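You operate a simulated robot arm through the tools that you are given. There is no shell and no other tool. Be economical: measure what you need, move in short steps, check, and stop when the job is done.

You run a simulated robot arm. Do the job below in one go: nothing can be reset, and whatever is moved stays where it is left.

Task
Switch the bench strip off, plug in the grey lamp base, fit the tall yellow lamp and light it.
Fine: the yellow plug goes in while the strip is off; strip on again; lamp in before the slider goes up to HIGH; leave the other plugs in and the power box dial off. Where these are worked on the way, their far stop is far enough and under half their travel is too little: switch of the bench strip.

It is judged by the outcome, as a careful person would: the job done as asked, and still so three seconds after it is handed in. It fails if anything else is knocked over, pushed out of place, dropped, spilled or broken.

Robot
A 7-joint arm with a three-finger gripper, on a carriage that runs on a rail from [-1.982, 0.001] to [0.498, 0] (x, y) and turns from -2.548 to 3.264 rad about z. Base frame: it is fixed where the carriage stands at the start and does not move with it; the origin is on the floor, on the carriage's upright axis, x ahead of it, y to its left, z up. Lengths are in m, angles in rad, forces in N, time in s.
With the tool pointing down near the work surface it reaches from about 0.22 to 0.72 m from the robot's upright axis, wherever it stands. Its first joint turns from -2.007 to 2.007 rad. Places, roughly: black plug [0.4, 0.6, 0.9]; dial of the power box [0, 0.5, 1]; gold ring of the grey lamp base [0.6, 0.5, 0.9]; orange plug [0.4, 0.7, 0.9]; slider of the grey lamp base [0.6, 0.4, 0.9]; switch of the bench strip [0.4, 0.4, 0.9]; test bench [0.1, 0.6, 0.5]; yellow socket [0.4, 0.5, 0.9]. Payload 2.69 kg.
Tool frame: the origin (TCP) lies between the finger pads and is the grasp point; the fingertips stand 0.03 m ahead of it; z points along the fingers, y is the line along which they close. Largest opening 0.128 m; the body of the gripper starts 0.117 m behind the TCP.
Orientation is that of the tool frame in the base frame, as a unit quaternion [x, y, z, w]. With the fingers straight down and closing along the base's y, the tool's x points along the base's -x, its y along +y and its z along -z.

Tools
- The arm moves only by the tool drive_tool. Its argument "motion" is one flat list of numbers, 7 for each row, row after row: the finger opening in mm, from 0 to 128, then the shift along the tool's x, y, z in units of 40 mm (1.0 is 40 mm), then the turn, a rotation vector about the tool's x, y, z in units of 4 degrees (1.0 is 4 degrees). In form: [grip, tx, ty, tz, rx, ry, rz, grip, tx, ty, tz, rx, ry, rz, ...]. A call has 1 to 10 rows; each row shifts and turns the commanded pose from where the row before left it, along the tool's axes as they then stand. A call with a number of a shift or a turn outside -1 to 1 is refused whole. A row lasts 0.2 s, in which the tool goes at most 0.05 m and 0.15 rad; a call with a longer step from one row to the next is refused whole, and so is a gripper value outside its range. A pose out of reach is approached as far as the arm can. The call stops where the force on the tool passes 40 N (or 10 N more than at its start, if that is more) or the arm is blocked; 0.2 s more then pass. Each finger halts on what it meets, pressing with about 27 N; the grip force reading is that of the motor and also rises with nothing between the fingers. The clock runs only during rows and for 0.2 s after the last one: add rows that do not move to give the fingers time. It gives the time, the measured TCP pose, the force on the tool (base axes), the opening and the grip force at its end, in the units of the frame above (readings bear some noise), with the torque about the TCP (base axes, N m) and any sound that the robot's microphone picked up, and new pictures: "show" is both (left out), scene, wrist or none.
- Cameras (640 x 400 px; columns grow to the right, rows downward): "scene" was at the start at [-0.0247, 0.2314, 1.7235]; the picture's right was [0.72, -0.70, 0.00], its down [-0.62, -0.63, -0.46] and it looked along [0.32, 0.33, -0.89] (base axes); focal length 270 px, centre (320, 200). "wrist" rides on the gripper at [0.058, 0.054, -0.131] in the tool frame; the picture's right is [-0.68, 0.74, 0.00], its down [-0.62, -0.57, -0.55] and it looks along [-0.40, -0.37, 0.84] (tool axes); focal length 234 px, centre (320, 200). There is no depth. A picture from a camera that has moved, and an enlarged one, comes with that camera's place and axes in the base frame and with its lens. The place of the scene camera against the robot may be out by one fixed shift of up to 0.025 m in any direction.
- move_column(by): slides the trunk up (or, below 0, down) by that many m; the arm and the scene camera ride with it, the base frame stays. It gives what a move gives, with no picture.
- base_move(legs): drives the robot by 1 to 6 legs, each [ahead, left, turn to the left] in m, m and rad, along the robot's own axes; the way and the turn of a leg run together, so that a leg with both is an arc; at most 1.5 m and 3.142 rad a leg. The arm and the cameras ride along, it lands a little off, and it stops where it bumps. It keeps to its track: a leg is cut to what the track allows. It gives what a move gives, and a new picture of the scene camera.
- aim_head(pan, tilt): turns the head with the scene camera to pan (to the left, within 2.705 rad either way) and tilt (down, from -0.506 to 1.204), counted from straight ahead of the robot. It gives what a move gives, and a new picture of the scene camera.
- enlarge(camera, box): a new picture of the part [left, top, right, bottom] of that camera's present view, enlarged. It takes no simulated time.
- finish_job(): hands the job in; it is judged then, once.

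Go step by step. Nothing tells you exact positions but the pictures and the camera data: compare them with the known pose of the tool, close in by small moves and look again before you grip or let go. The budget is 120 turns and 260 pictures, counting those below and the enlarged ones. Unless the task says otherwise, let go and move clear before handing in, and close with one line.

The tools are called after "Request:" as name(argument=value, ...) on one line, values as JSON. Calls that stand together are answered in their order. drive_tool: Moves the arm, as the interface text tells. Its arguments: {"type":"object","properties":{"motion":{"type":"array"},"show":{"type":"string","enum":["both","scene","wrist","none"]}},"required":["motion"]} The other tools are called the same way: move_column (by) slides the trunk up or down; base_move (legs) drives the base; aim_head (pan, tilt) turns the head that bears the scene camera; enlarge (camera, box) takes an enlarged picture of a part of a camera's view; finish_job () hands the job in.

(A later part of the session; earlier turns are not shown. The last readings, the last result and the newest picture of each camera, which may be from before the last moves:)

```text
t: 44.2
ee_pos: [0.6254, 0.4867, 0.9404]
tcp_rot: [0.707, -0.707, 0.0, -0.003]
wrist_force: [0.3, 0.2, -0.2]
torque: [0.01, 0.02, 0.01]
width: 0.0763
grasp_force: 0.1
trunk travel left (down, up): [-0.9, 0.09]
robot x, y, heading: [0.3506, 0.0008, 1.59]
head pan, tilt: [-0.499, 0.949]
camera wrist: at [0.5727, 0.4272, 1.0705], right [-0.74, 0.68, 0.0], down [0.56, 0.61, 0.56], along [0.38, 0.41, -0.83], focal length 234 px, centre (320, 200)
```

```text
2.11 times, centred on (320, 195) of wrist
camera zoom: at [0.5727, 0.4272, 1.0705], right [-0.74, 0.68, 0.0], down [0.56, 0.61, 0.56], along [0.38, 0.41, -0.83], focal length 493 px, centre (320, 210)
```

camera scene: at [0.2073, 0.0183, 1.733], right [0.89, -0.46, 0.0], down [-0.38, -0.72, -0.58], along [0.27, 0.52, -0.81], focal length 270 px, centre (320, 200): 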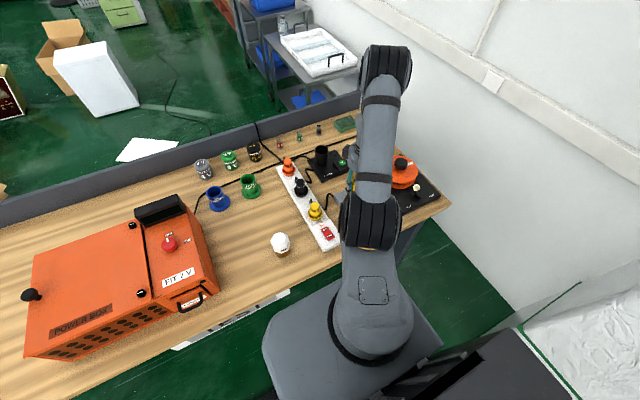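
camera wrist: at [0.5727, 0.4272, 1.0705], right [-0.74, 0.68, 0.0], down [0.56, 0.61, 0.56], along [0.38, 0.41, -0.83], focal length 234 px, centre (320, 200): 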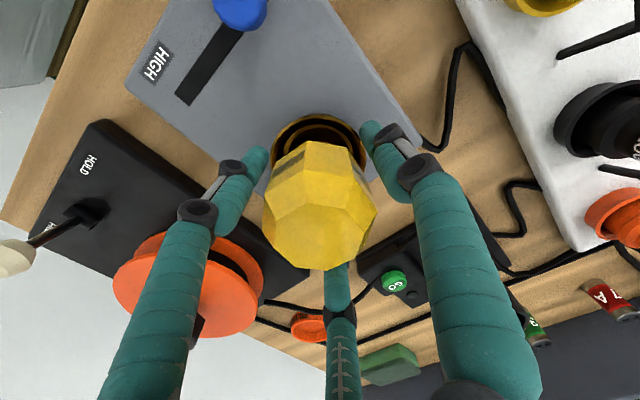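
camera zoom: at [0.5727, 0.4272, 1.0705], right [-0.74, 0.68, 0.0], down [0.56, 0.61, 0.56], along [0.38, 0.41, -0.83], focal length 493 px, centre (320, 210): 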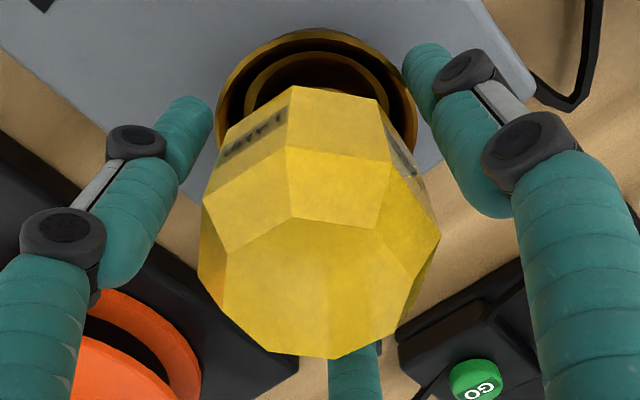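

The lamp stands by itself in the ring. I open a bit wider, rise above it and check.

Request:
drive_tool(motion=[90, 0, 0, 0, 0, 0, 0, 90, 0, 0, 0, 0, 0, 0, 90, 0, 0, -0.6, 0, 0, 0, 90, 0, 0, -0.8, 0, 0, 0, 90, 0, 0, -0.8, 0, 0, 0, 90, 0, 0, -0.8, 0, 0, 0, 90, 0, 0, 0, 0, 0.1, 0])

Request:
enlarge(camera="wrist", box=[220, 60, 420, 220])

Request:
aim_head(pan=0.0, tilt=0.95)

Request:
enlarge(camera="scene", box=[410, 130, 510, 240])

```text
t: 45.8
ee_pos: [0.6251, 0.4863, 1.0613]
tcp_rot: [0.708, -0.707, 0.002, -0.001]
wrist_force: [-0.3, -0.1, -0.3]
torque: [-0.02, -0.02, -0.03]
width: 0.0902
grasp_force: 0.1
trunk travel left (down, up): [-0.9, 0.09]
robot x, y, heading: [0.3515, -0.0007, 1.584]
head pan, tilt: [-0.499, 0.949]
camera scene: at [0.2077, 0.0191, 1.733], right [0.89, -0.46, 0.0], down [-0.38, -0.72, -0.58], along [0.27, 0.52, -0.81], focal length 270 px, centre (320, 200)
camera wrist: at [0.5722, 0.4276, 1.191], right [-0.74, 0.68, -0.01], down [0.56, 0.62, 0.55], along [0.37, 0.4, -0.84], focal length 234 px, centre (320, 200)
```

scene: 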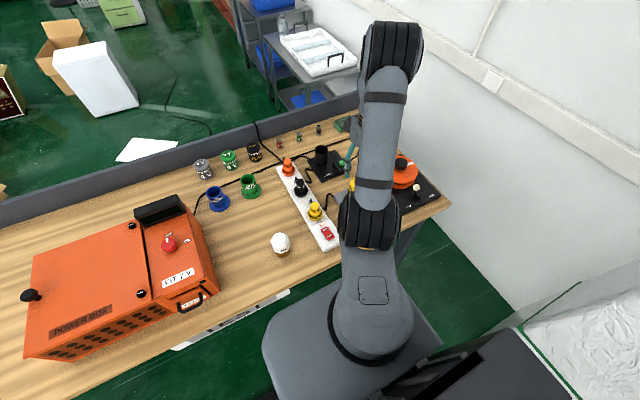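
wrist: 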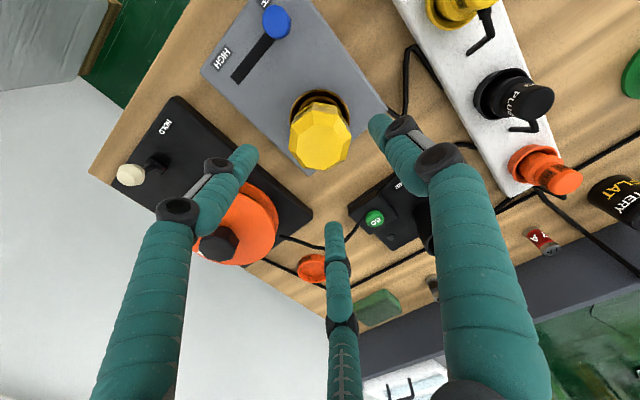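

```text
2.50 times, centred on (320, 140) of wrist
camera zoom: at [0.5722, 0.4276, 1.191], right [-0.74, 0.68, -0.01], down [0.56, 0.62, 0.55], along [0.37, 0.4, -0.84], focal length 585 px, centre (320, 350)
```

zoom: 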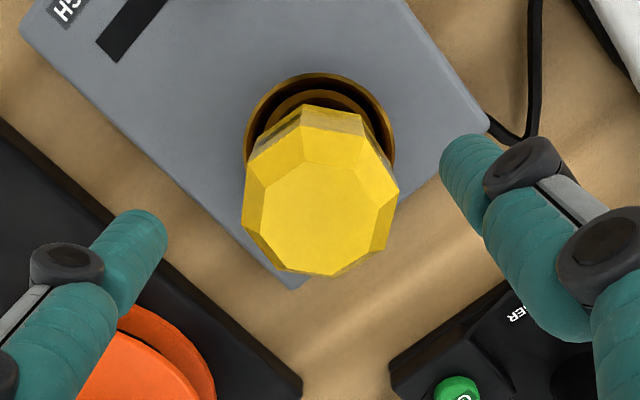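

```text
t: 46.7
ee_pos: [0.6253, 0.485, 1.0602]
tcp_rot: [0.708, -0.707, 0.003, -0.001]
wrist_force: [-0.2, -0.1, -0.4]
torque: [0.05, 0.02, 0.03]
width: 0.0899
grasp_force: 0.2
trunk travel left (down, up): [-0.9, 0.09]
robot x, y, heading: [0.3497, -0.0025, 1.589]
head pan, tilt: [0.0, 0.949]
camera scene: at [0.1725, 0.0266, 1.733], right [1.0, 0.02, 0.0], down [0.01, -0.81, -0.58], along [-0.01, 0.58, -0.81], focal length 270 px, centre (320, 200)
```

scene: 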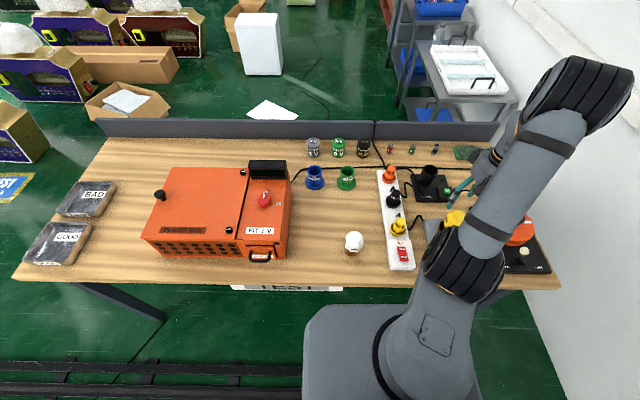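

```text
3.64 times, centred on (460, 185) of scene
camera zoom: at [0.1725, 0.0266, 1.733], right [1.0, 0.02, 0.0], down [0.01, -0.81, -0.58], along [-0.01, 0.58, -0.81], focal length 980 px, centre (-189, 254)
```

zoom: 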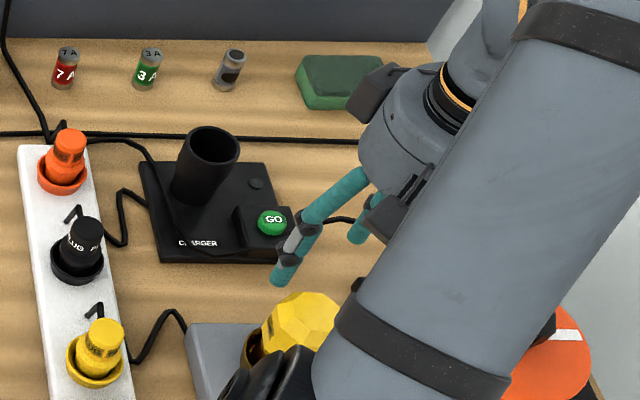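

The lamp stands in the ring, possibly not snapped in. I'll take a closer look at the gap between its base and the ring.

Request:
enlarge(camera="wrist", box=[280, 80, 360, 130])

Request:
enlarge(camera="wrist", box=[270, 80, 370, 180])

```text
8.00 times, centred on (320, 105) of wrist
camera zoom: at [0.5721, 0.4271, 1.191], right [-0.74, 0.68, -0.01], down [0.56, 0.62, 0.55], along [0.37, 0.4, -0.83], focal length 1873 px, centre (320, 960)
```

zoom: 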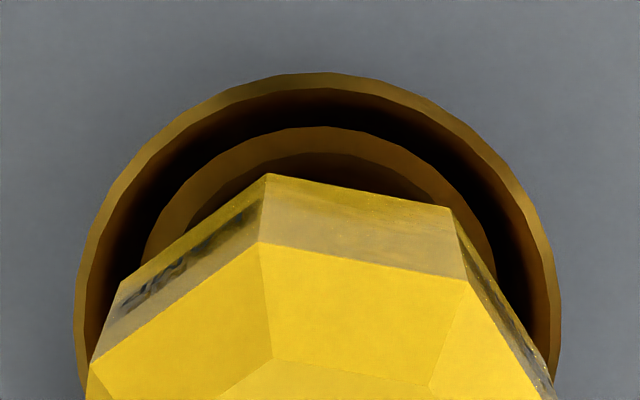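

```text
4.00 times, centred on (320, 130) of wrist
camera zoom: at [0.5721, 0.4271, 1.191], right [-0.74, 0.68, -0.01], down [0.56, 0.62, 0.55], along [0.37, 0.4, -0.83], focal length 937 px, centre (320, 480)
```

zoom: 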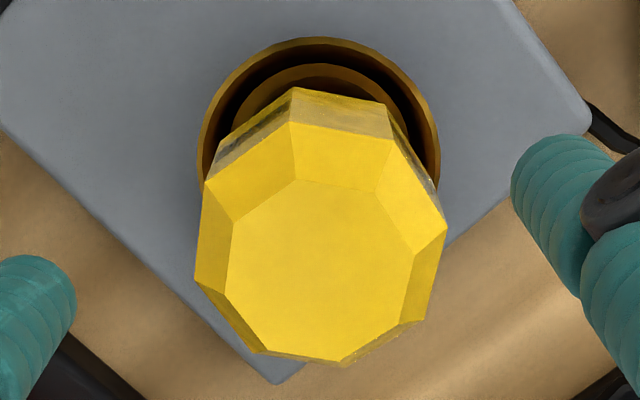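

The base is centred in the ring with an even gap. I'll close the fingers and press gently on the lamp's top to make sure it seats.

Request:
drive_tool(motion=[0, 0.05, 0.03, 0, 0, 0, 0, 0, 0, 0, 0, 0, 0, 0, 0, 0, 0, 0, 0, 0, 0, 0, 0, 0, 0, 0, 0, 0, 0, 0, 0, 0, 0, 0, 0, 0, 0, 0, 0.4, 0, 0, 0, 0, 0, 0, 0.1, 0, 0, 0, 0, 0, 0, 0.1, 0, 0, 0, 0, 0, 0, 0.1, 0, 0, 0, 0, 0, 0, 0.1, 0, 0, 0], show="wrist")

Request:
enlarge(camera="wrist", box=[240, 80, 400, 240])

```text
t: 48.9
ee_pos: [0.6246, 0.4844, 1.0279]
tcp_rot: [0.708, -0.706, 0.002, -0.001]
wrist_force: [0.9, -0.7, 0.5]
torque: [-0.03, -0.01, 0.0]
width: 0.002
grasp_force: 27.0
trunk travel left (down, up): [-0.9, 0.09]
robot x, y, heading: [0.3517, -0.0022, 1.589]
head pan, tilt: [0.0, 0.949]
camera wrist: at [0.571, 0.4257, 1.1589], right [-0.74, 0.68, -0.01], down [0.56, 0.62, 0.55], along [0.37, 0.4, -0.83], focal length 234 px, centre (320, 200)
```

wrist: 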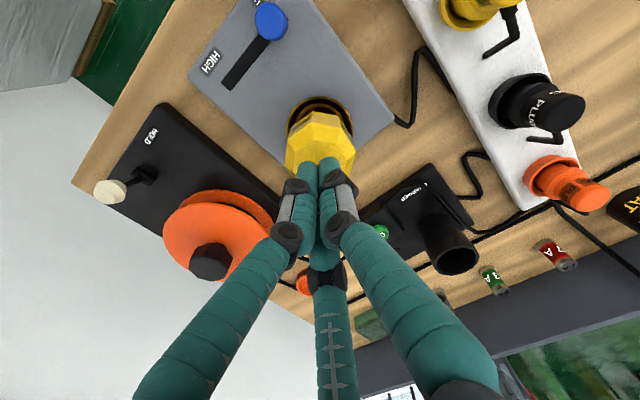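

```text
2.50 times, centred on (320, 160) of wrist
camera zoom: at [0.571, 0.4257, 1.1589], right [-0.74, 0.68, -0.01], down [0.56, 0.62, 0.55], along [0.37, 0.4, -0.83], focal length 585 px, centre (320, 300)
```

zoom: 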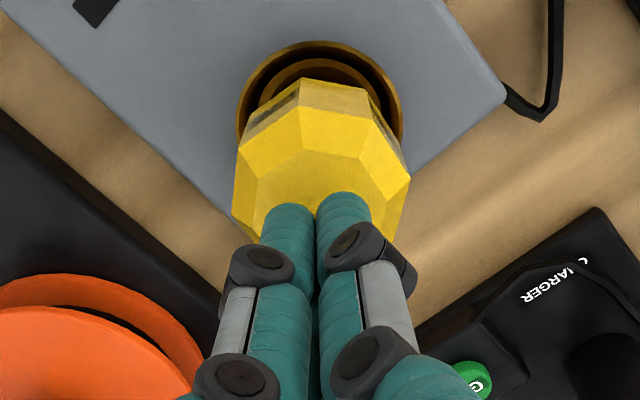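

Not touching yet with the tip at about 0.998. I continue down in small steps.

Request:
drive_tool(motion=[0, 0, 0, 0.1, 0, 0, 0, 0, 0, 0, 0.1, 0, 0, 0, 0, 0, 0, 0.1, 0, 0, 0, 0, 0, 0, 0.1, 0, 0, 0, 0, 0, 0, 0.1, 0, 0, 0, 0, 0, 0, 0.1, 0, 0, 0, 0, 0, 0, 0.1, 0, 0, 0, 0, 0, 0, 0.1, 0, 0, 0], show="wrist")

Request:
enlarge(camera="wrist", box=[240, 80, 400, 240])

```text
t: 50.1
ee_pos: [0.6258, 0.4838, 1.0175]
tcp_rot: [-0.707, 0.707, -0.001, 0.007]
wrist_force: [-3.9, -5.6, 28.1]
torque: [-0.28, 0.28, -0.03]
width: 0.006
grasp_force: 27.6
trunk travel left (down, up): [-0.9, 0.09]
robot x, y, heading: [0.3526, 0.0032, 1.585]
head pan, tilt: [0.0, 0.949]
stopped in row 5: the force on the tool passed its limit at 45 N (the readings are from after the stop); the commanded pose is now the measured one
camera wrist: at [0.5702, 0.424, 1.1456], right [-0.74, 0.68, 0.0], down [0.56, 0.61, 0.56], along [0.38, 0.41, -0.83], focal length 234 px, centre (320, 200)
```

wrist: 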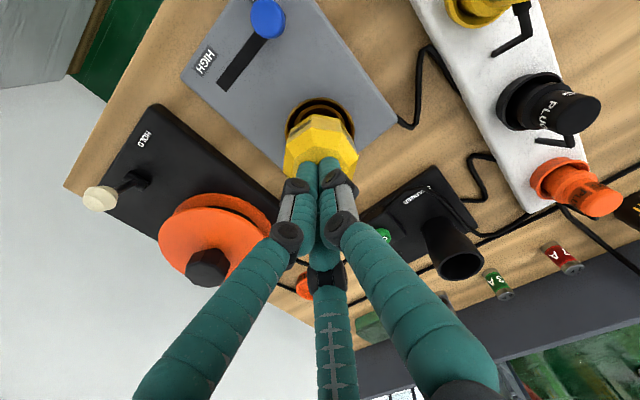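

```text
2.50 times, centred on (320, 160) of wrist
camera zoom: at [0.5702, 0.424, 1.1456], right [-0.74, 0.68, 0.0], down [0.56, 0.61, 0.56], along [0.38, 0.41, -0.83], focal length 585 px, centre (320, 300)
```

zoom: 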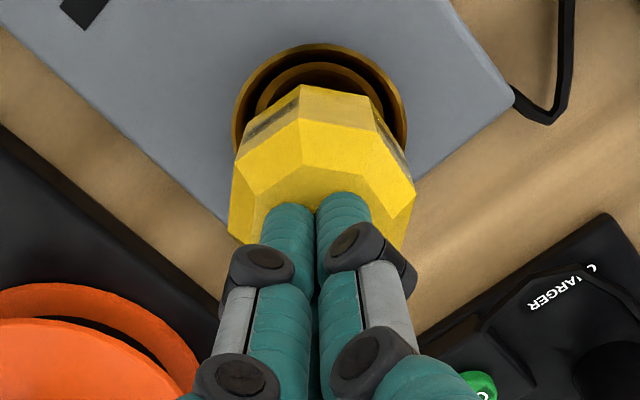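

It's solid at about 0.987 with no snap heard. I'll back off to a place where the wrist camera sees the lamp obliquely and the scene view is clear.

Request:
drive_tool(motion=[0, 0, 0, -0.5, 0, 0, 0, 20, 0, 0, -0.5, 0, 0, 0, 50, 0.68, 0.64, 0, 0, 0, 0, 80, 0.68, 0.64, 0, 0, 0, 0, 110, 0.68, 0.64, 0, 0, 0, 0, 128, 0.68, 0.64, 0, 0, 0, 0, 128, 0.68, 0.64, 0, 0, 0, 0, 128, 0.68, 0.64, 0, 0, 0, 0, 128, 0.68, 0.64, 0, 0, 0, 0])

Request:
enlarge(camera="scene", box=[400, 170, 520, 270])

Request:
enlarge(camera="wrist", box=[230, 180, 390, 340])

```text
t: 52.1
ee_pos: [0.4426, 0.2958, 1.0504]
tcp_rot: [0.709, -0.705, 0.002, -0.007]
wrist_force: [-0.3, 0.3, 0.1]
torque: [0.05, -0.08, -0.01]
width: 0.1231
grasp_force: 0.0
trunk travel left (down, up): [-0.9, 0.09]
robot x, y, heading: [0.3515, 0.0025, 1.582]
head pan, tilt: [0.0, 0.949]
camera scene: at [0.1675, 0.0251, 1.7325], right [1.0, 0.02, 0.0], down [0.02, -0.81, -0.58], along [-0.01, 0.58, -0.81], focal length 270 px, centre (320, 200)
camera wrist: at [0.3889, 0.2355, 1.1802], right [-0.74, 0.67, -0.01], down [0.56, 0.61, 0.56], along [0.38, 0.41, -0.83], focal length 234 px, centre (320, 200)
```

scene: 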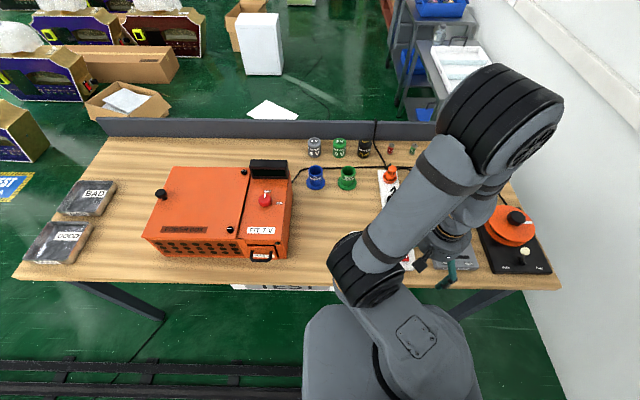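
wrist: 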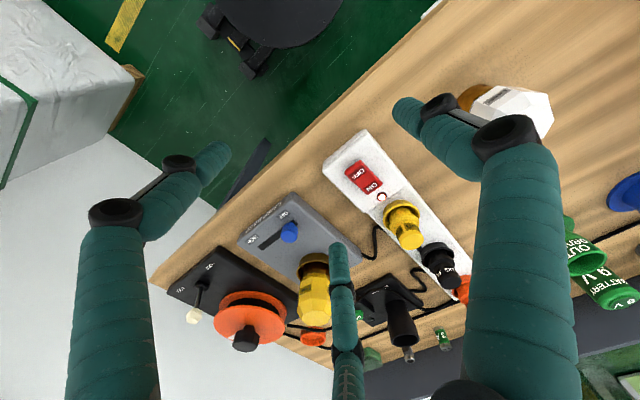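

```text
4.00 times, centred on (460, 220) of scene
camera zoom: at [0.1675, 0.0251, 1.7325], right [1.0, 0.02, 0.0], down [0.02, -0.81, -0.58], along [-0.01, 0.58, -0.81], focal length 1078 px, centre (-240, 120)
```

zoom: 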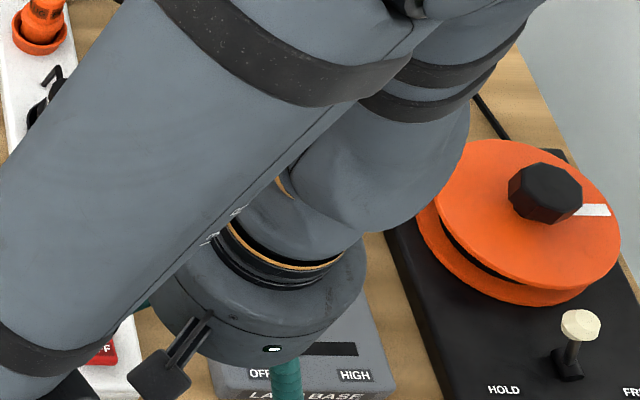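

```text
2.50 times, centred on (310, 260) of wrist
camera zoom: at [0.3889, 0.2355, 1.1802], right [-0.74, 0.67, -0.01], down [0.56, 0.61, 0.56], along [0.38, 0.41, -0.83], focal length 585 px, centre (345, 50)
```

zoom: 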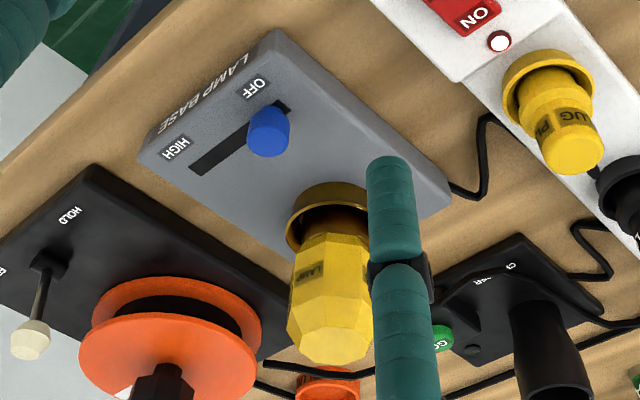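

The lamp looks upright in the ring. One tighter view of the joint.

Request:
enlarge(camera="wrist", box=[280, 240, 350, 330])

Request:
enlarge(camera="wrist", box=[370, 60, 560, 220])

```text
4.44 times, centred on (315, 285) of wrist
camera zoom: at [0.3889, 0.2355, 1.1802], right [-0.74, 0.67, -0.01], down [0.56, 0.61, 0.56], along [0.38, 0.41, -0.83], focal length 1041 px, centre (342, -178)
```

zoom: 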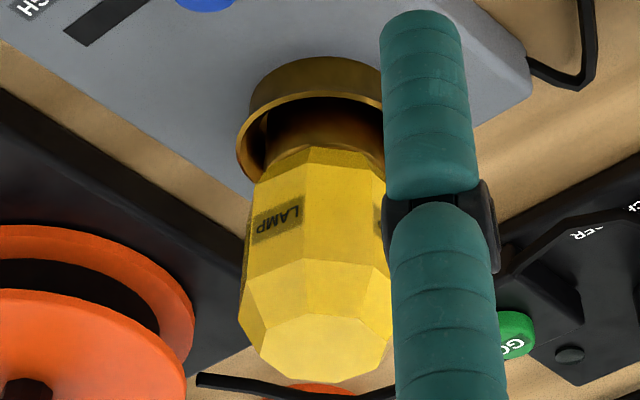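

```text
2.50 times, centred on (465, 140) of wrist
camera zoom: at [0.3889, 0.2355, 1.1802], right [-0.74, 0.67, -0.01], down [0.56, 0.61, 0.56], along [0.38, 0.41, -0.83], focal length 585 px, centre (-42, 350)
```

zoom: 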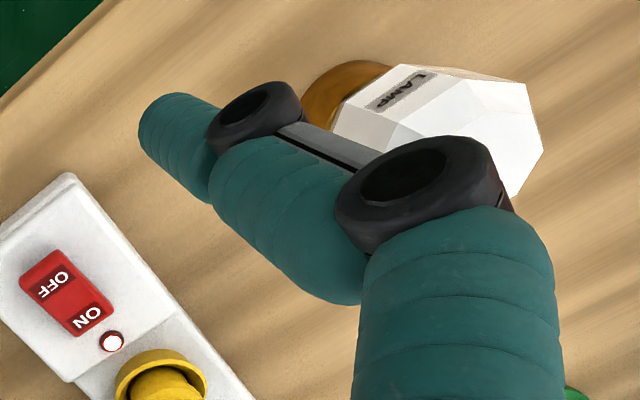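

The lamp sits deep and upright in the ring, its base almost fully inside. With no snap heard, I'll go back, re-grip it higher (tips clear of the rim) and test by tugging and pressing.

Request:
drive_tool(motion=[110, 0, 0, -0.6, -0.18, 0.1, 0.08, 96, 0, 0, -0.6, 0, 0, 0, 96, -0.783, -0.755, 0, 0, 0, 0, 96, -0.783, -0.755, 0, 0, 0, 0, 96, -0.783, -0.755, 0, 0, 0, 0, 96, -0.783, -0.755, 0, 0, 0, 0, 96, -0.783, -0.755, 0, 0, 0, 0, 96, -0.783, -0.755, 0, 0, 0, 0, 96, 0, 0, 0, 0, 0, 0], show="wrist")

Request:
enlarge(camera="wrist", box=[260, 60, 380, 180])

```text
t: 54.1
ee_pos: [0.6273, 0.481, 1.0984]
tcp_rot: [-0.706, 0.708, 0.001, -0.001]
wrist_force: [-0.1, -0.1, -0.1]
torque: [-0.04, -0.05, 0.0]
width: 0.0962
grasp_force: 0.1
trunk travel left (down, up): [-0.9, 0.09]
robot x, y, heading: [0.35, 0.0018, 1.594]
head pan, tilt: [0.0, 0.949]
camera wrist: at [0.5746, 0.4227, 1.2284], right [-0.73, 0.68, 0.0], down [0.57, 0.61, 0.55], along [0.37, 0.4, -0.84], focal length 234 px, centre (320, 200)
```

wrist: 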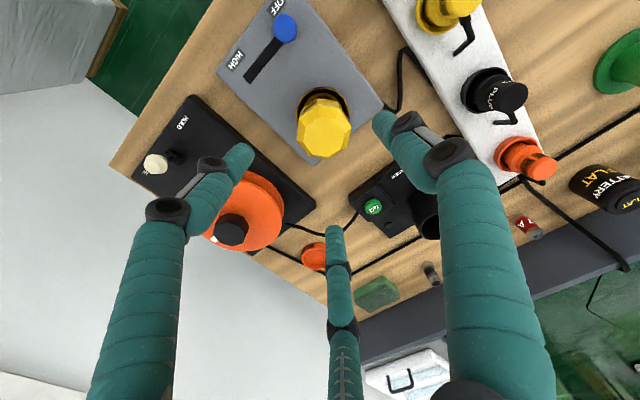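

```text
3.33 times, centred on (320, 120) of wrist
camera zoom: at [0.5746, 0.4227, 1.2284], right [-0.73, 0.68, 0.0], down [0.57, 0.61, 0.55], along [0.37, 0.4, -0.84], focal length 781 px, centre (320, 467)
```

zoom: 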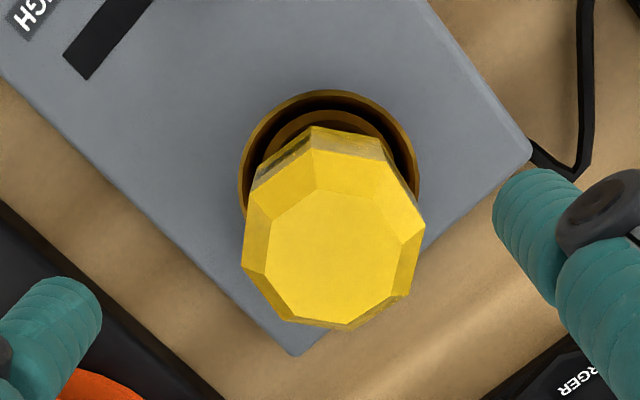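

The lamp top and ring centre agree within about 2 mm, so it's upright. I descend for a grip at TCP 0.960 and close.

Request:
drive_tool(motion=[96, -0.02, 0.07, 0.7, 0, 0, 0, 96, 0, 0, 0.7, 0, 0, 0, 96, 0, 0, 0.7, 0, 0, 0, 96, 0, 0, 0.7, 0, 0, 0, 96, 0, 0, 0.65, 0, 0, 0, 0, 0, 0, 0, 0, 0, 0, 0, 0, 0, 0, 0, 0, 0, 0, 0, 0, 0, 0, 0, 0, 0, 0, 0, 0, 0, 0, 0], show="wrist")

```text
t: 56.1
ee_pos: [0.6257, 0.4817, 0.9596]
tcp_rot: [-0.706, 0.708, -0.001, -0.001]
wrist_force: [-0.8, 1.6, -0.3]
torque: [0.02, 0.01, 0.01]
width: 0.0605
grasp_force: 27.0
trunk travel left (down, up): [-0.9, 0.09]
robot x, y, heading: [0.3469, -0.0015, 1.592]
head pan, tilt: [0.0, 0.949]
camera wrist: at [0.573, 0.4247, 1.09], right [-0.73, 0.68, 0.0], down [0.57, 0.61, 0.55], along [0.37, 0.4, -0.84], focal length 234 px, centre (320, 200)
```

wrist: 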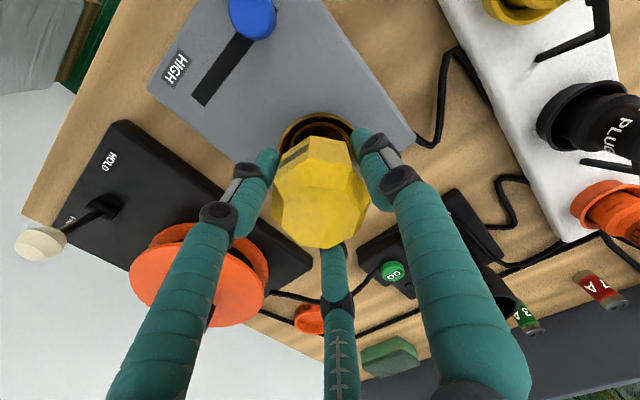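

Gripped at 60.5 mm. Now a gentle 4 mm tug upward to see if it's held.

Request:
drive_tool(motion=[0, 0, 0, -0.05, 0, 0, 0, 0, 0, 0, -0.05, 0, 0, 0, 0, 0, 0, 0, 0, 0, 0], show="wrist")

Request:
enlarge(camera="wrist", box=[260, 100, 380, 180])

```text
t: 56.9
ee_pos: [0.6258, 0.4828, 0.9634]
tcp_rot: [-0.706, 0.708, 0.0, -0.001]
wrist_force: [-0.4, 1.6, -1.5]
torque: [0.02, -0.01, 0.0]
width: 0.0606
grasp_force: 26.8
trunk travel left (down, up): [-0.9, 0.09]
robot x, y, heading: [0.3505, -0.0011, 1.595]
head pan, tilt: [0.0, 0.949]
camera wrist: at [0.573, 0.4247, 1.0942], right [-0.73, 0.68, 0.0], down [0.57, 0.61, 0.55], along [0.37, 0.4, -0.84], focal length 234 px, centre (320, 200)
```

wrist: 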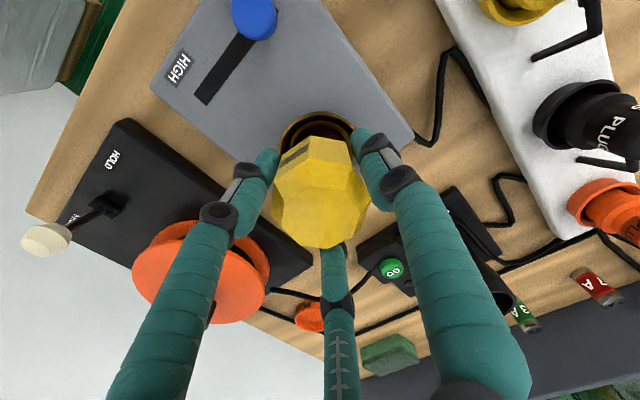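

```text
5.00 times, centred on (320, 140) of wrist
camera zoom: at [0.573, 0.4247, 1.0942], right [-0.73, 0.68, 0.0], down [0.57, 0.61, 0.55], along [0.37, 0.4, -0.84], focal length 1171 px, centre (320, 500)
```

zoom: 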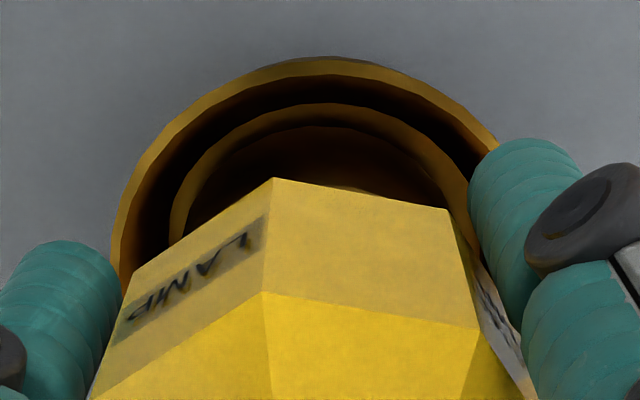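

It lifts freely, so it's not latched. It is well centred now, so I press it down while gripped.

Request:
drive_tool(motion=[0, 0, 0, 0.08, 0, 0, 0, 0, 0, 0, 0.05, 0, 0, 0, 0, 0, 0, 0.05, 0, 0, 0, 0, 0, 0, 0.05, 0, 0, 0, 0, 0, 0, 0.05, 0, 0, 0, 0, 0, 0, 0, 0, 0, 0], show="wrist")

Request:
enlarge(camera="wrist", box=[260, 100, 380, 180])

```text
t: 58.3
ee_pos: [0.625, 0.4826, 0.9531]
tcp_rot: [-0.706, 0.708, 0.001, 0.0]
wrist_force: [0.8, 2.7, 20.6]
torque: [0.19, -0.04, -0.03]
width: 0.0602
grasp_force: 27.2
trunk travel left (down, up): [-0.9, 0.09]
robot x, y, heading: [0.3485, 0.0008, 1.588]
head pan, tilt: [0.0, 0.949]
camera wrist: at [0.5724, 0.4242, 1.0839], right [-0.73, 0.68, 0.0], down [0.57, 0.61, 0.55], along [0.37, 0.4, -0.84], focal length 234 px, centre (320, 200)
```

wrist: 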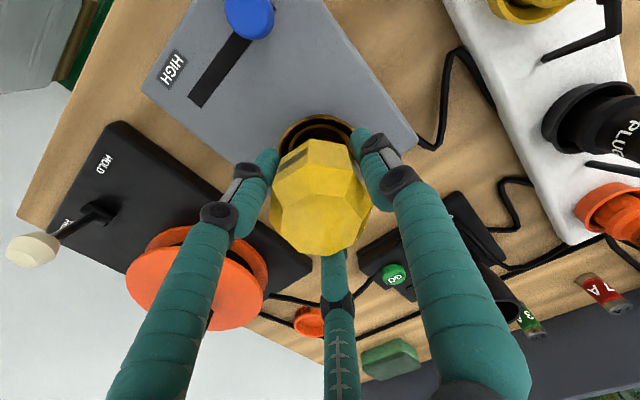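

```text
5.00 times, centred on (320, 140) of wrist
camera zoom: at [0.5724, 0.4242, 1.0839], right [-0.73, 0.68, 0.0], down [0.57, 0.61, 0.55], along [0.37, 0.4, -0.84], focal length 1171 px, centre (320, 500)
```

zoom: 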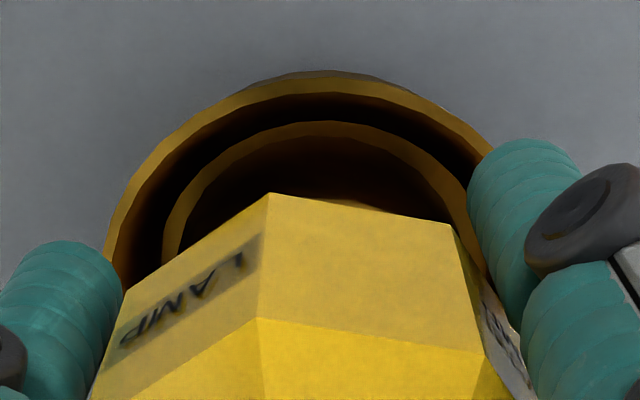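

It slips in the grip at about 20 N and rests on the ring floor. I release, rise, and press centrally from above once more.

Request:
drive_tool(motion=[70, 0, 0, 0, 0, 0, 0, 92, 0, 0, 0, 0, 0, 0, 92, 0, 0, 0, 0, 0, 0, 92, 0, 0, -0.8, 0, 0, 0, 92, 0, 0, -0.9, 0, 0, 0, 92, 0, 0, -0.8, 0, 0, 0, 0, 0, 0, 0, 0, 0, 0, 0, 0, 0, 0, 0, 0, 0, 0, 0, 0, 0, 0, 0, 0, 0, 0, 0, 0, 0, 0, 0], show="wrist")

Request:
enlarge(camera="wrist", box=[260, 60, 380, 180])

```text
t: 60.5
ee_pos: [0.6262, 0.4831, 1.0527]
tcp_rot: [-0.705, 0.709, 0.0, -0.002]
wrist_force: [0.1, 0.7, -0.2]
torque: [0.01, 0.02, 0.04]
width: 0.0199
grasp_force: 1.0
trunk travel left (down, up): [-0.9, 0.09]
robot x, y, heading: [0.3539, -0.0017, 1.587]
head pan, tilt: [0.0, 0.949]
camera wrist: at [0.5728, 0.4256, 1.1832], right [-0.73, 0.68, 0.0], down [0.57, 0.61, 0.55], along [0.37, 0.4, -0.84], focal length 234 px, centre (320, 200)
```

wrist: 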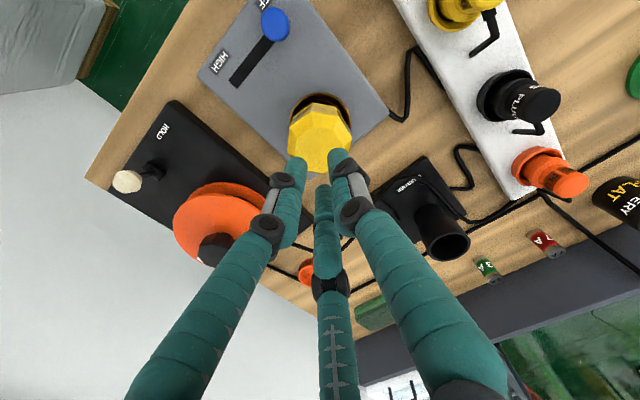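

```text
3.33 times, centred on (320, 120) of wrist
camera zoom: at [0.5728, 0.4256, 1.1832], right [-0.73, 0.68, 0.0], down [0.57, 0.61, 0.55], along [0.37, 0.4, -0.84], focal length 781 px, centre (320, 467)
```

zoom: 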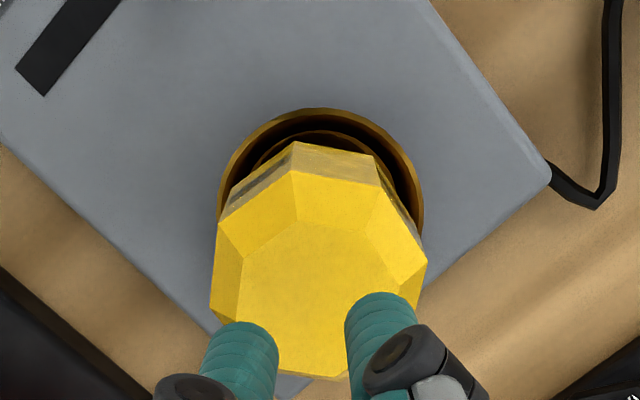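

The lamp is centred. Pressing from above now.

Request:
drive_tool(motion=[0, 0.0, 0.04, 0.3, 0, 0, 0, 0, 0, 0, 0.35, 0, 0, 0, 0, 0, 0, 0.1, 0, 0, 0, 0, 0, 0, 0.1, 0, 0, 0, 0, 0, 0, 0.1, 0, 0, 0, 0, 0, 0, 0.1, 0, 0, 0, 0, 0, 0, 0.1, 0, 0, 0, 0, 0, 0, 0.1, 0, 0, 0], show="wrist")

```text
t: 61.9
ee_pos: [0.6245, 0.4832, 1.017]
tcp_rot: [-0.705, 0.709, 0.002, 0.005]
wrist_force: [-5.6, -6.8, 27.8]
torque: [-0.37, 0.29, -0.05]
width: 0.0058
grasp_force: 26.9
trunk travel left (down, up): [-0.9, 0.09]
robot x, y, heading: [0.3515, 0.0006, 1.591]
head pan, tilt: [0.0, 0.949]
stopped in row 7: the force on the tool passed its limit at 47 N (the readings are from after the stop); the commanded pose is now the measured one
camera wrist: at [0.5699, 0.4237, 1.1461], right [-0.73, 0.68, 0.0], down [0.57, 0.61, 0.56], along [0.38, 0.41, -0.83], focal length 234 px, centre (320, 200)
```

wrist: 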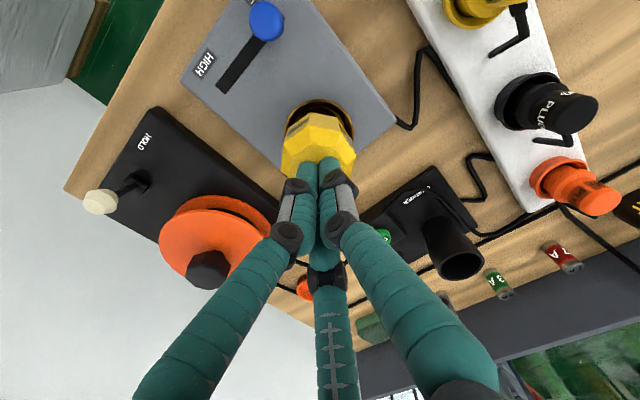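

It's at the same solid depth, so the lamp rests fully on the ring floor, upright and centred. Next I go beside the slider knob, estimated at (0.592, 0.383), on its −x side.

Request:
drive_tool(motion=[0, 0, 0, -0.6, -0.06, 0.14, -0.08, 0, 0, 0, -0.6, 0, 0, 0, 0, 0.8, 0.6, 0, 0, 0, 0, 0, 0.8, 0.6, 0, 0, 0, 0, 0, 0.9, 0.65, 0, 0, 0, 0, 0, 0, 0, 0.8, 0, 0, 0, 0, 0, 0, 0.6, 0, 0, 0, 0, 0, 0, 0, 0, 0, 0])

Request:
enlarge(camera="wrist", box=[220, 110, 420, 270])

Request:
enlarge(camera="scene", box=[400, 170, 520, 290])

```text
t: 63.7
ee_pos: [0.5521, 0.3843, 1.006]
tcp_rot: [-0.707, 0.707, -0.001, -0.002]
wrist_force: [-1.1, -0.5, -0.6]
torque: [-0.01, 0.02, 0.01]
width: 0.002
grasp_force: 26.9
trunk travel left (down, up): [-0.9, 0.09]
robot x, y, heading: [0.3511, -0.0025, 1.588]
head pan, tilt: [0.0, 0.949]
camera scene: at [0.1721, 0.0264, 1.733], right [1.0, 0.02, 0.0], down [0.01, -0.81, -0.58], along [-0.01, 0.58, -0.81], focal length 270 px, centre (320, 200)
camera wrist: at [0.4983, 0.3266, 1.1369], right [-0.74, 0.68, 0.0], down [0.57, 0.62, 0.55], along [0.37, 0.4, -0.84], focal length 234 px, centre (320, 200)
```

scene: 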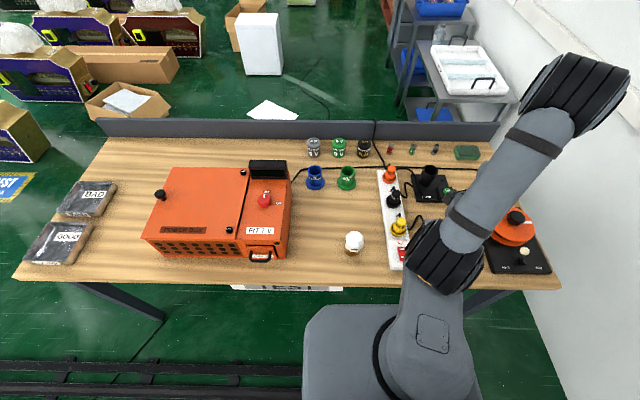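
wrist: 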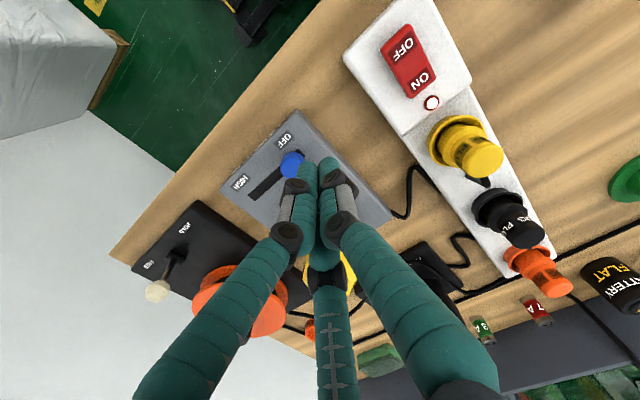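

```text
2.50 times, centred on (320, 190) of wrist
camera zoom: at [0.4983, 0.3266, 1.1369], right [-0.74, 0.68, 0.0], down [0.57, 0.62, 0.55], along [0.37, 0.4, -0.84], focal length 585 px, centre (320, 225)
```

zoom: 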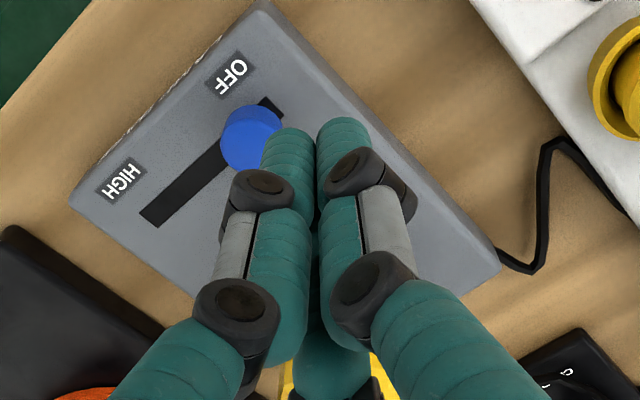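

```text
3.33 times, centred on (460, 230) of scene
camera zoom: at [0.1721, 0.0264, 1.733], right [1.0, 0.02, 0.0], down [0.01, -0.81, -0.58], along [-0.01, 0.58, -0.81], focal length 899 px, centre (-147, 100)
```

zoom: 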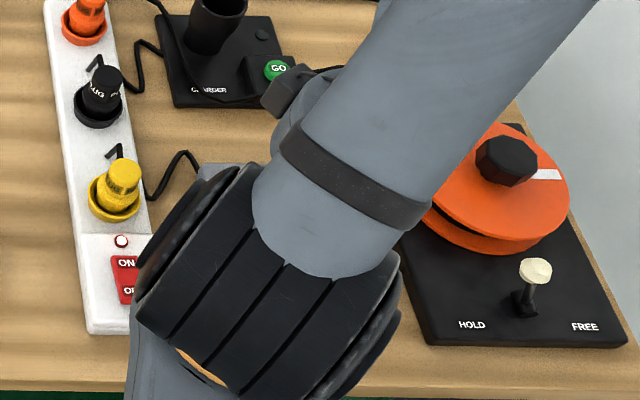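

The knob is at (0.592, 0.384) and its slot runs in +x to about 0.66. I lower the fingertips to knob height beside it.

Request:
drive_tool(motion=[0, 0.01, 0, 0.6, 0, 0, 0, 0, 0, 0, 0.6, 0, 0, 0, 0, 0, 0, 0.4, 0, 0, 0, 0, 0, 0, 0.1, 0, 0, 0, 0, 0, 0, 0.1, 0, 0, 0], show="wrist")

Request:
enlarge(camera="wrist", box=[220, 110, 420, 270])

```text
t: 64.9
ee_pos: [0.5504, 0.3851, 0.9333]
tcp_rot: [-0.707, 0.707, -0.001, -0.002]
wrist_force: [0.3, 0.9, 0.7]
torque: [-0.01, -0.01, 0.0]
width: 0.0022
grasp_force: 26.7
trunk travel left (down, up): [-0.9, 0.09]
robot x, y, heading: [0.3514, 0.0009, 1.589]
head pan, tilt: [0.0, 0.949]
camera wrist: at [0.4983, 0.3268, 1.0643], right [-0.74, 0.68, 0.0], down [0.57, 0.62, 0.55], along [0.37, 0.4, -0.84], focal length 234 px, centre (320, 200)
```

wrist: 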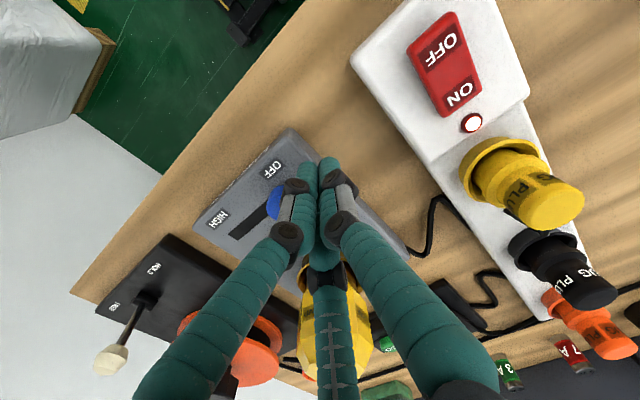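

```text
2.50 times, centred on (320, 190) of wrist
camera zoom: at [0.4983, 0.3268, 1.0643], right [-0.74, 0.68, 0.0], down [0.57, 0.62, 0.55], along [0.37, 0.4, -0.84], focal length 585 px, centre (320, 225)
```

zoom: 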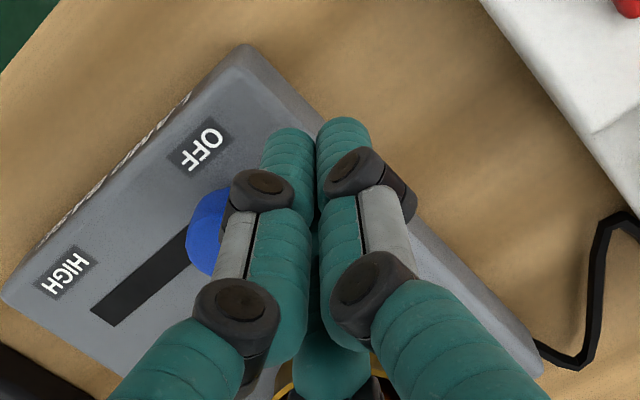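

The tips are beside the knob. I push it only partway (about a third) and watch for a response from the lamp before going to HIGH.

Request:
drive_tool(motion=[0, 0.03, -0.24, 0, 0, 0, 0, 0, 0, -0.24, 0, 0, 0, 0, 0, 0, -0.24, 0, 0, 0, 0, 0, 0, -0.24, 0, 0, 0, 0, 0, 0, 0, 0, 0, 0, 0])

Request:
enlarge(camera="wrist", box=[220, 110, 420, 310])

Request:
enlarge(camera="scene", box=[400, 170, 520, 290])

```text
t: 66.1
ee_pos: [0.5889, 0.383, 0.935]
tcp_rot: [-0.707, 0.707, -0.001, -0.001]
wrist_force: [0.4, 1.0, -0.3]
torque: [0.01, 0.0, 0.0]
width: 0.0021
grasp_force: 26.7
trunk travel left (down, up): [-0.9, 0.09]
robot x, y, heading: [0.3477, -0.0031, 1.591]
head pan, tilt: [0.0, 0.949]
camera scene: at [0.1715, 0.0265, 1.7329], right [1.0, 0.02, 0.0], down [0.01, -0.81, -0.58], along [-0.01, 0.58, -0.81], focal length 270 px, centre (320, 200)
camera wrist: at [0.5368, 0.3253, 1.0644], right [-0.74, 0.68, 0.0], down [0.57, 0.62, 0.55], along [0.37, 0.4, -0.84], focal length 234 px, centre (320, 200)
```

scene: 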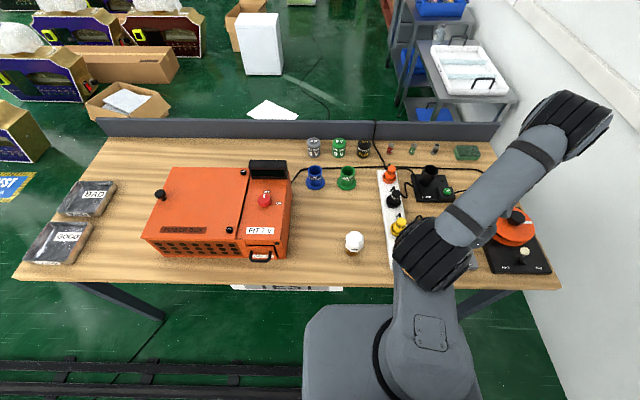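
wrist: 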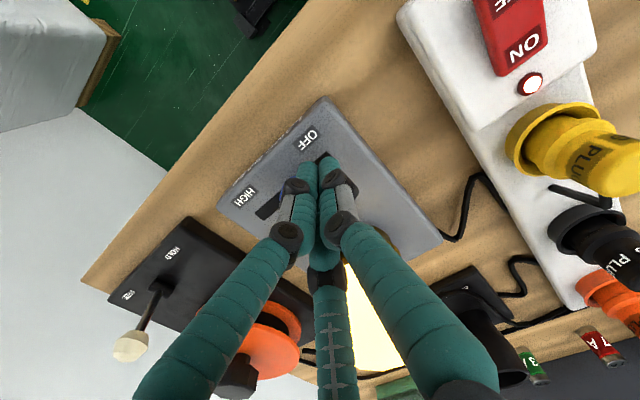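

```text
2.00 times, centred on (320, 210) of wrist
camera zoom: at [0.5368, 0.3253, 1.0644], right [-0.74, 0.68, 0.0], down [0.57, 0.62, 0.55], along [0.37, 0.4, -0.84], focal length 468 px, centre (320, 180)
```

zoom: 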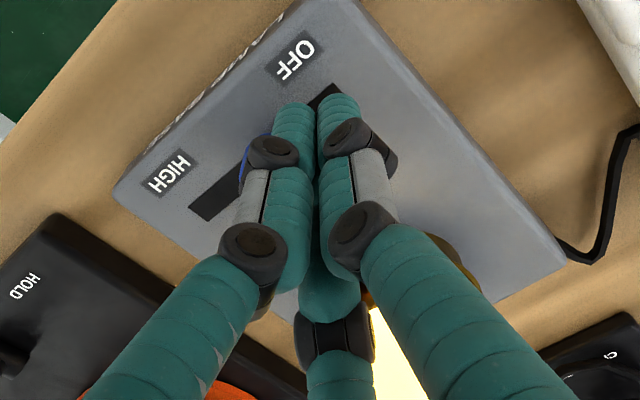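

```text
3.33 times, centred on (460, 230) of scene
camera zoom: at [0.1715, 0.0265, 1.7329], right [1.0, 0.02, 0.0], down [0.01, -0.81, -0.58], along [-0.01, 0.58, -0.81], focal length 899 px, centre (-147, 100)
```

zoom: 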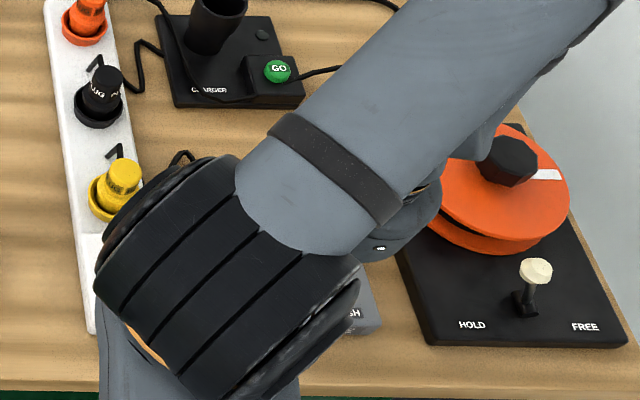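

The lamp already glows, so it is in circuit. I push the slider on to its HIGH stop.

Request:
drive_tool(motion=[0, 0, -0.25, 0, 0, 0, 0, 0, 0, -0.25, 0, 0, 0, 0, 0, 0, -0.25, 0, 0, 0, 0, 0, 0, -0.25, 0, 0, 0, 0, 0, 0, -0.2, 0, 0, 0, 0, 0, 0, -0.2, 0, 0, 0, 0, 0, 0, -0.2, 0, 0, 0, 0, 0, 0, -0.15, 0, 0, 0, 0], show="wrist")

Request:
enlarge(camera="wrist", box=[220, 110, 420, 310])

```text
t: 67.5
ee_pos: [0.6331, 0.3835, 0.933]
tcp_rot: [0.713, -0.701, 0.002, 0.011]
wrist_force: [-18.1, 10.4, 6.6]
torque: [0.31, 0.34, 0.22]
width: 0.0019
grasp_force: 27.5
trunk travel left (down, up): [-0.9, 0.09]
robot x, y, heading: [0.3501, -0.0002, 1.595]
head pan, tilt: [0.0, 0.949]
stopped in row 7: the force on the tool passed its limit at 46 N (the readings are from after the stop); the commanded pose is now the measured one
camera wrist: at [0.5831, 0.3267, 1.0654], right [-0.75, 0.66, 0.0], down [0.56, 0.64, 0.53], along [0.35, 0.4, -0.85], focal length 234 px, centre (320, 200)
```

wrist: 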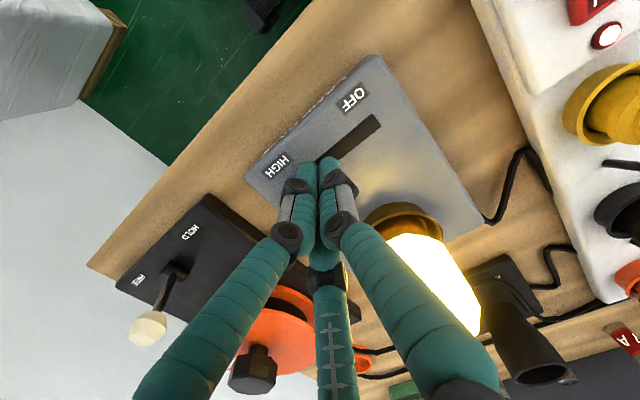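

```text
2.00 times, centred on (320, 210) of wrist
camera zoom: at [0.5831, 0.3267, 1.0654], right [-0.75, 0.66, 0.0], down [0.56, 0.64, 0.53], along [0.35, 0.4, -0.85], focal length 468 px, centre (320, 180)
```

zoom: 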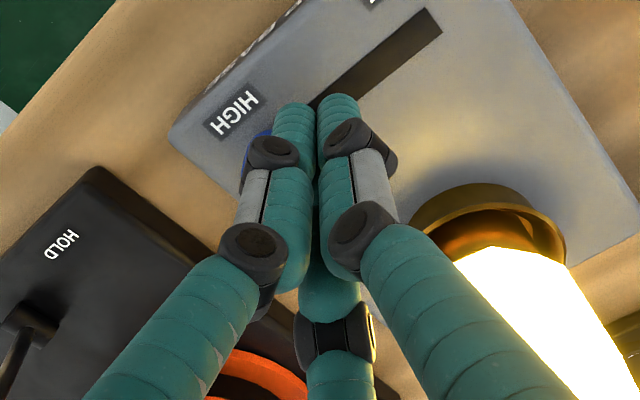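

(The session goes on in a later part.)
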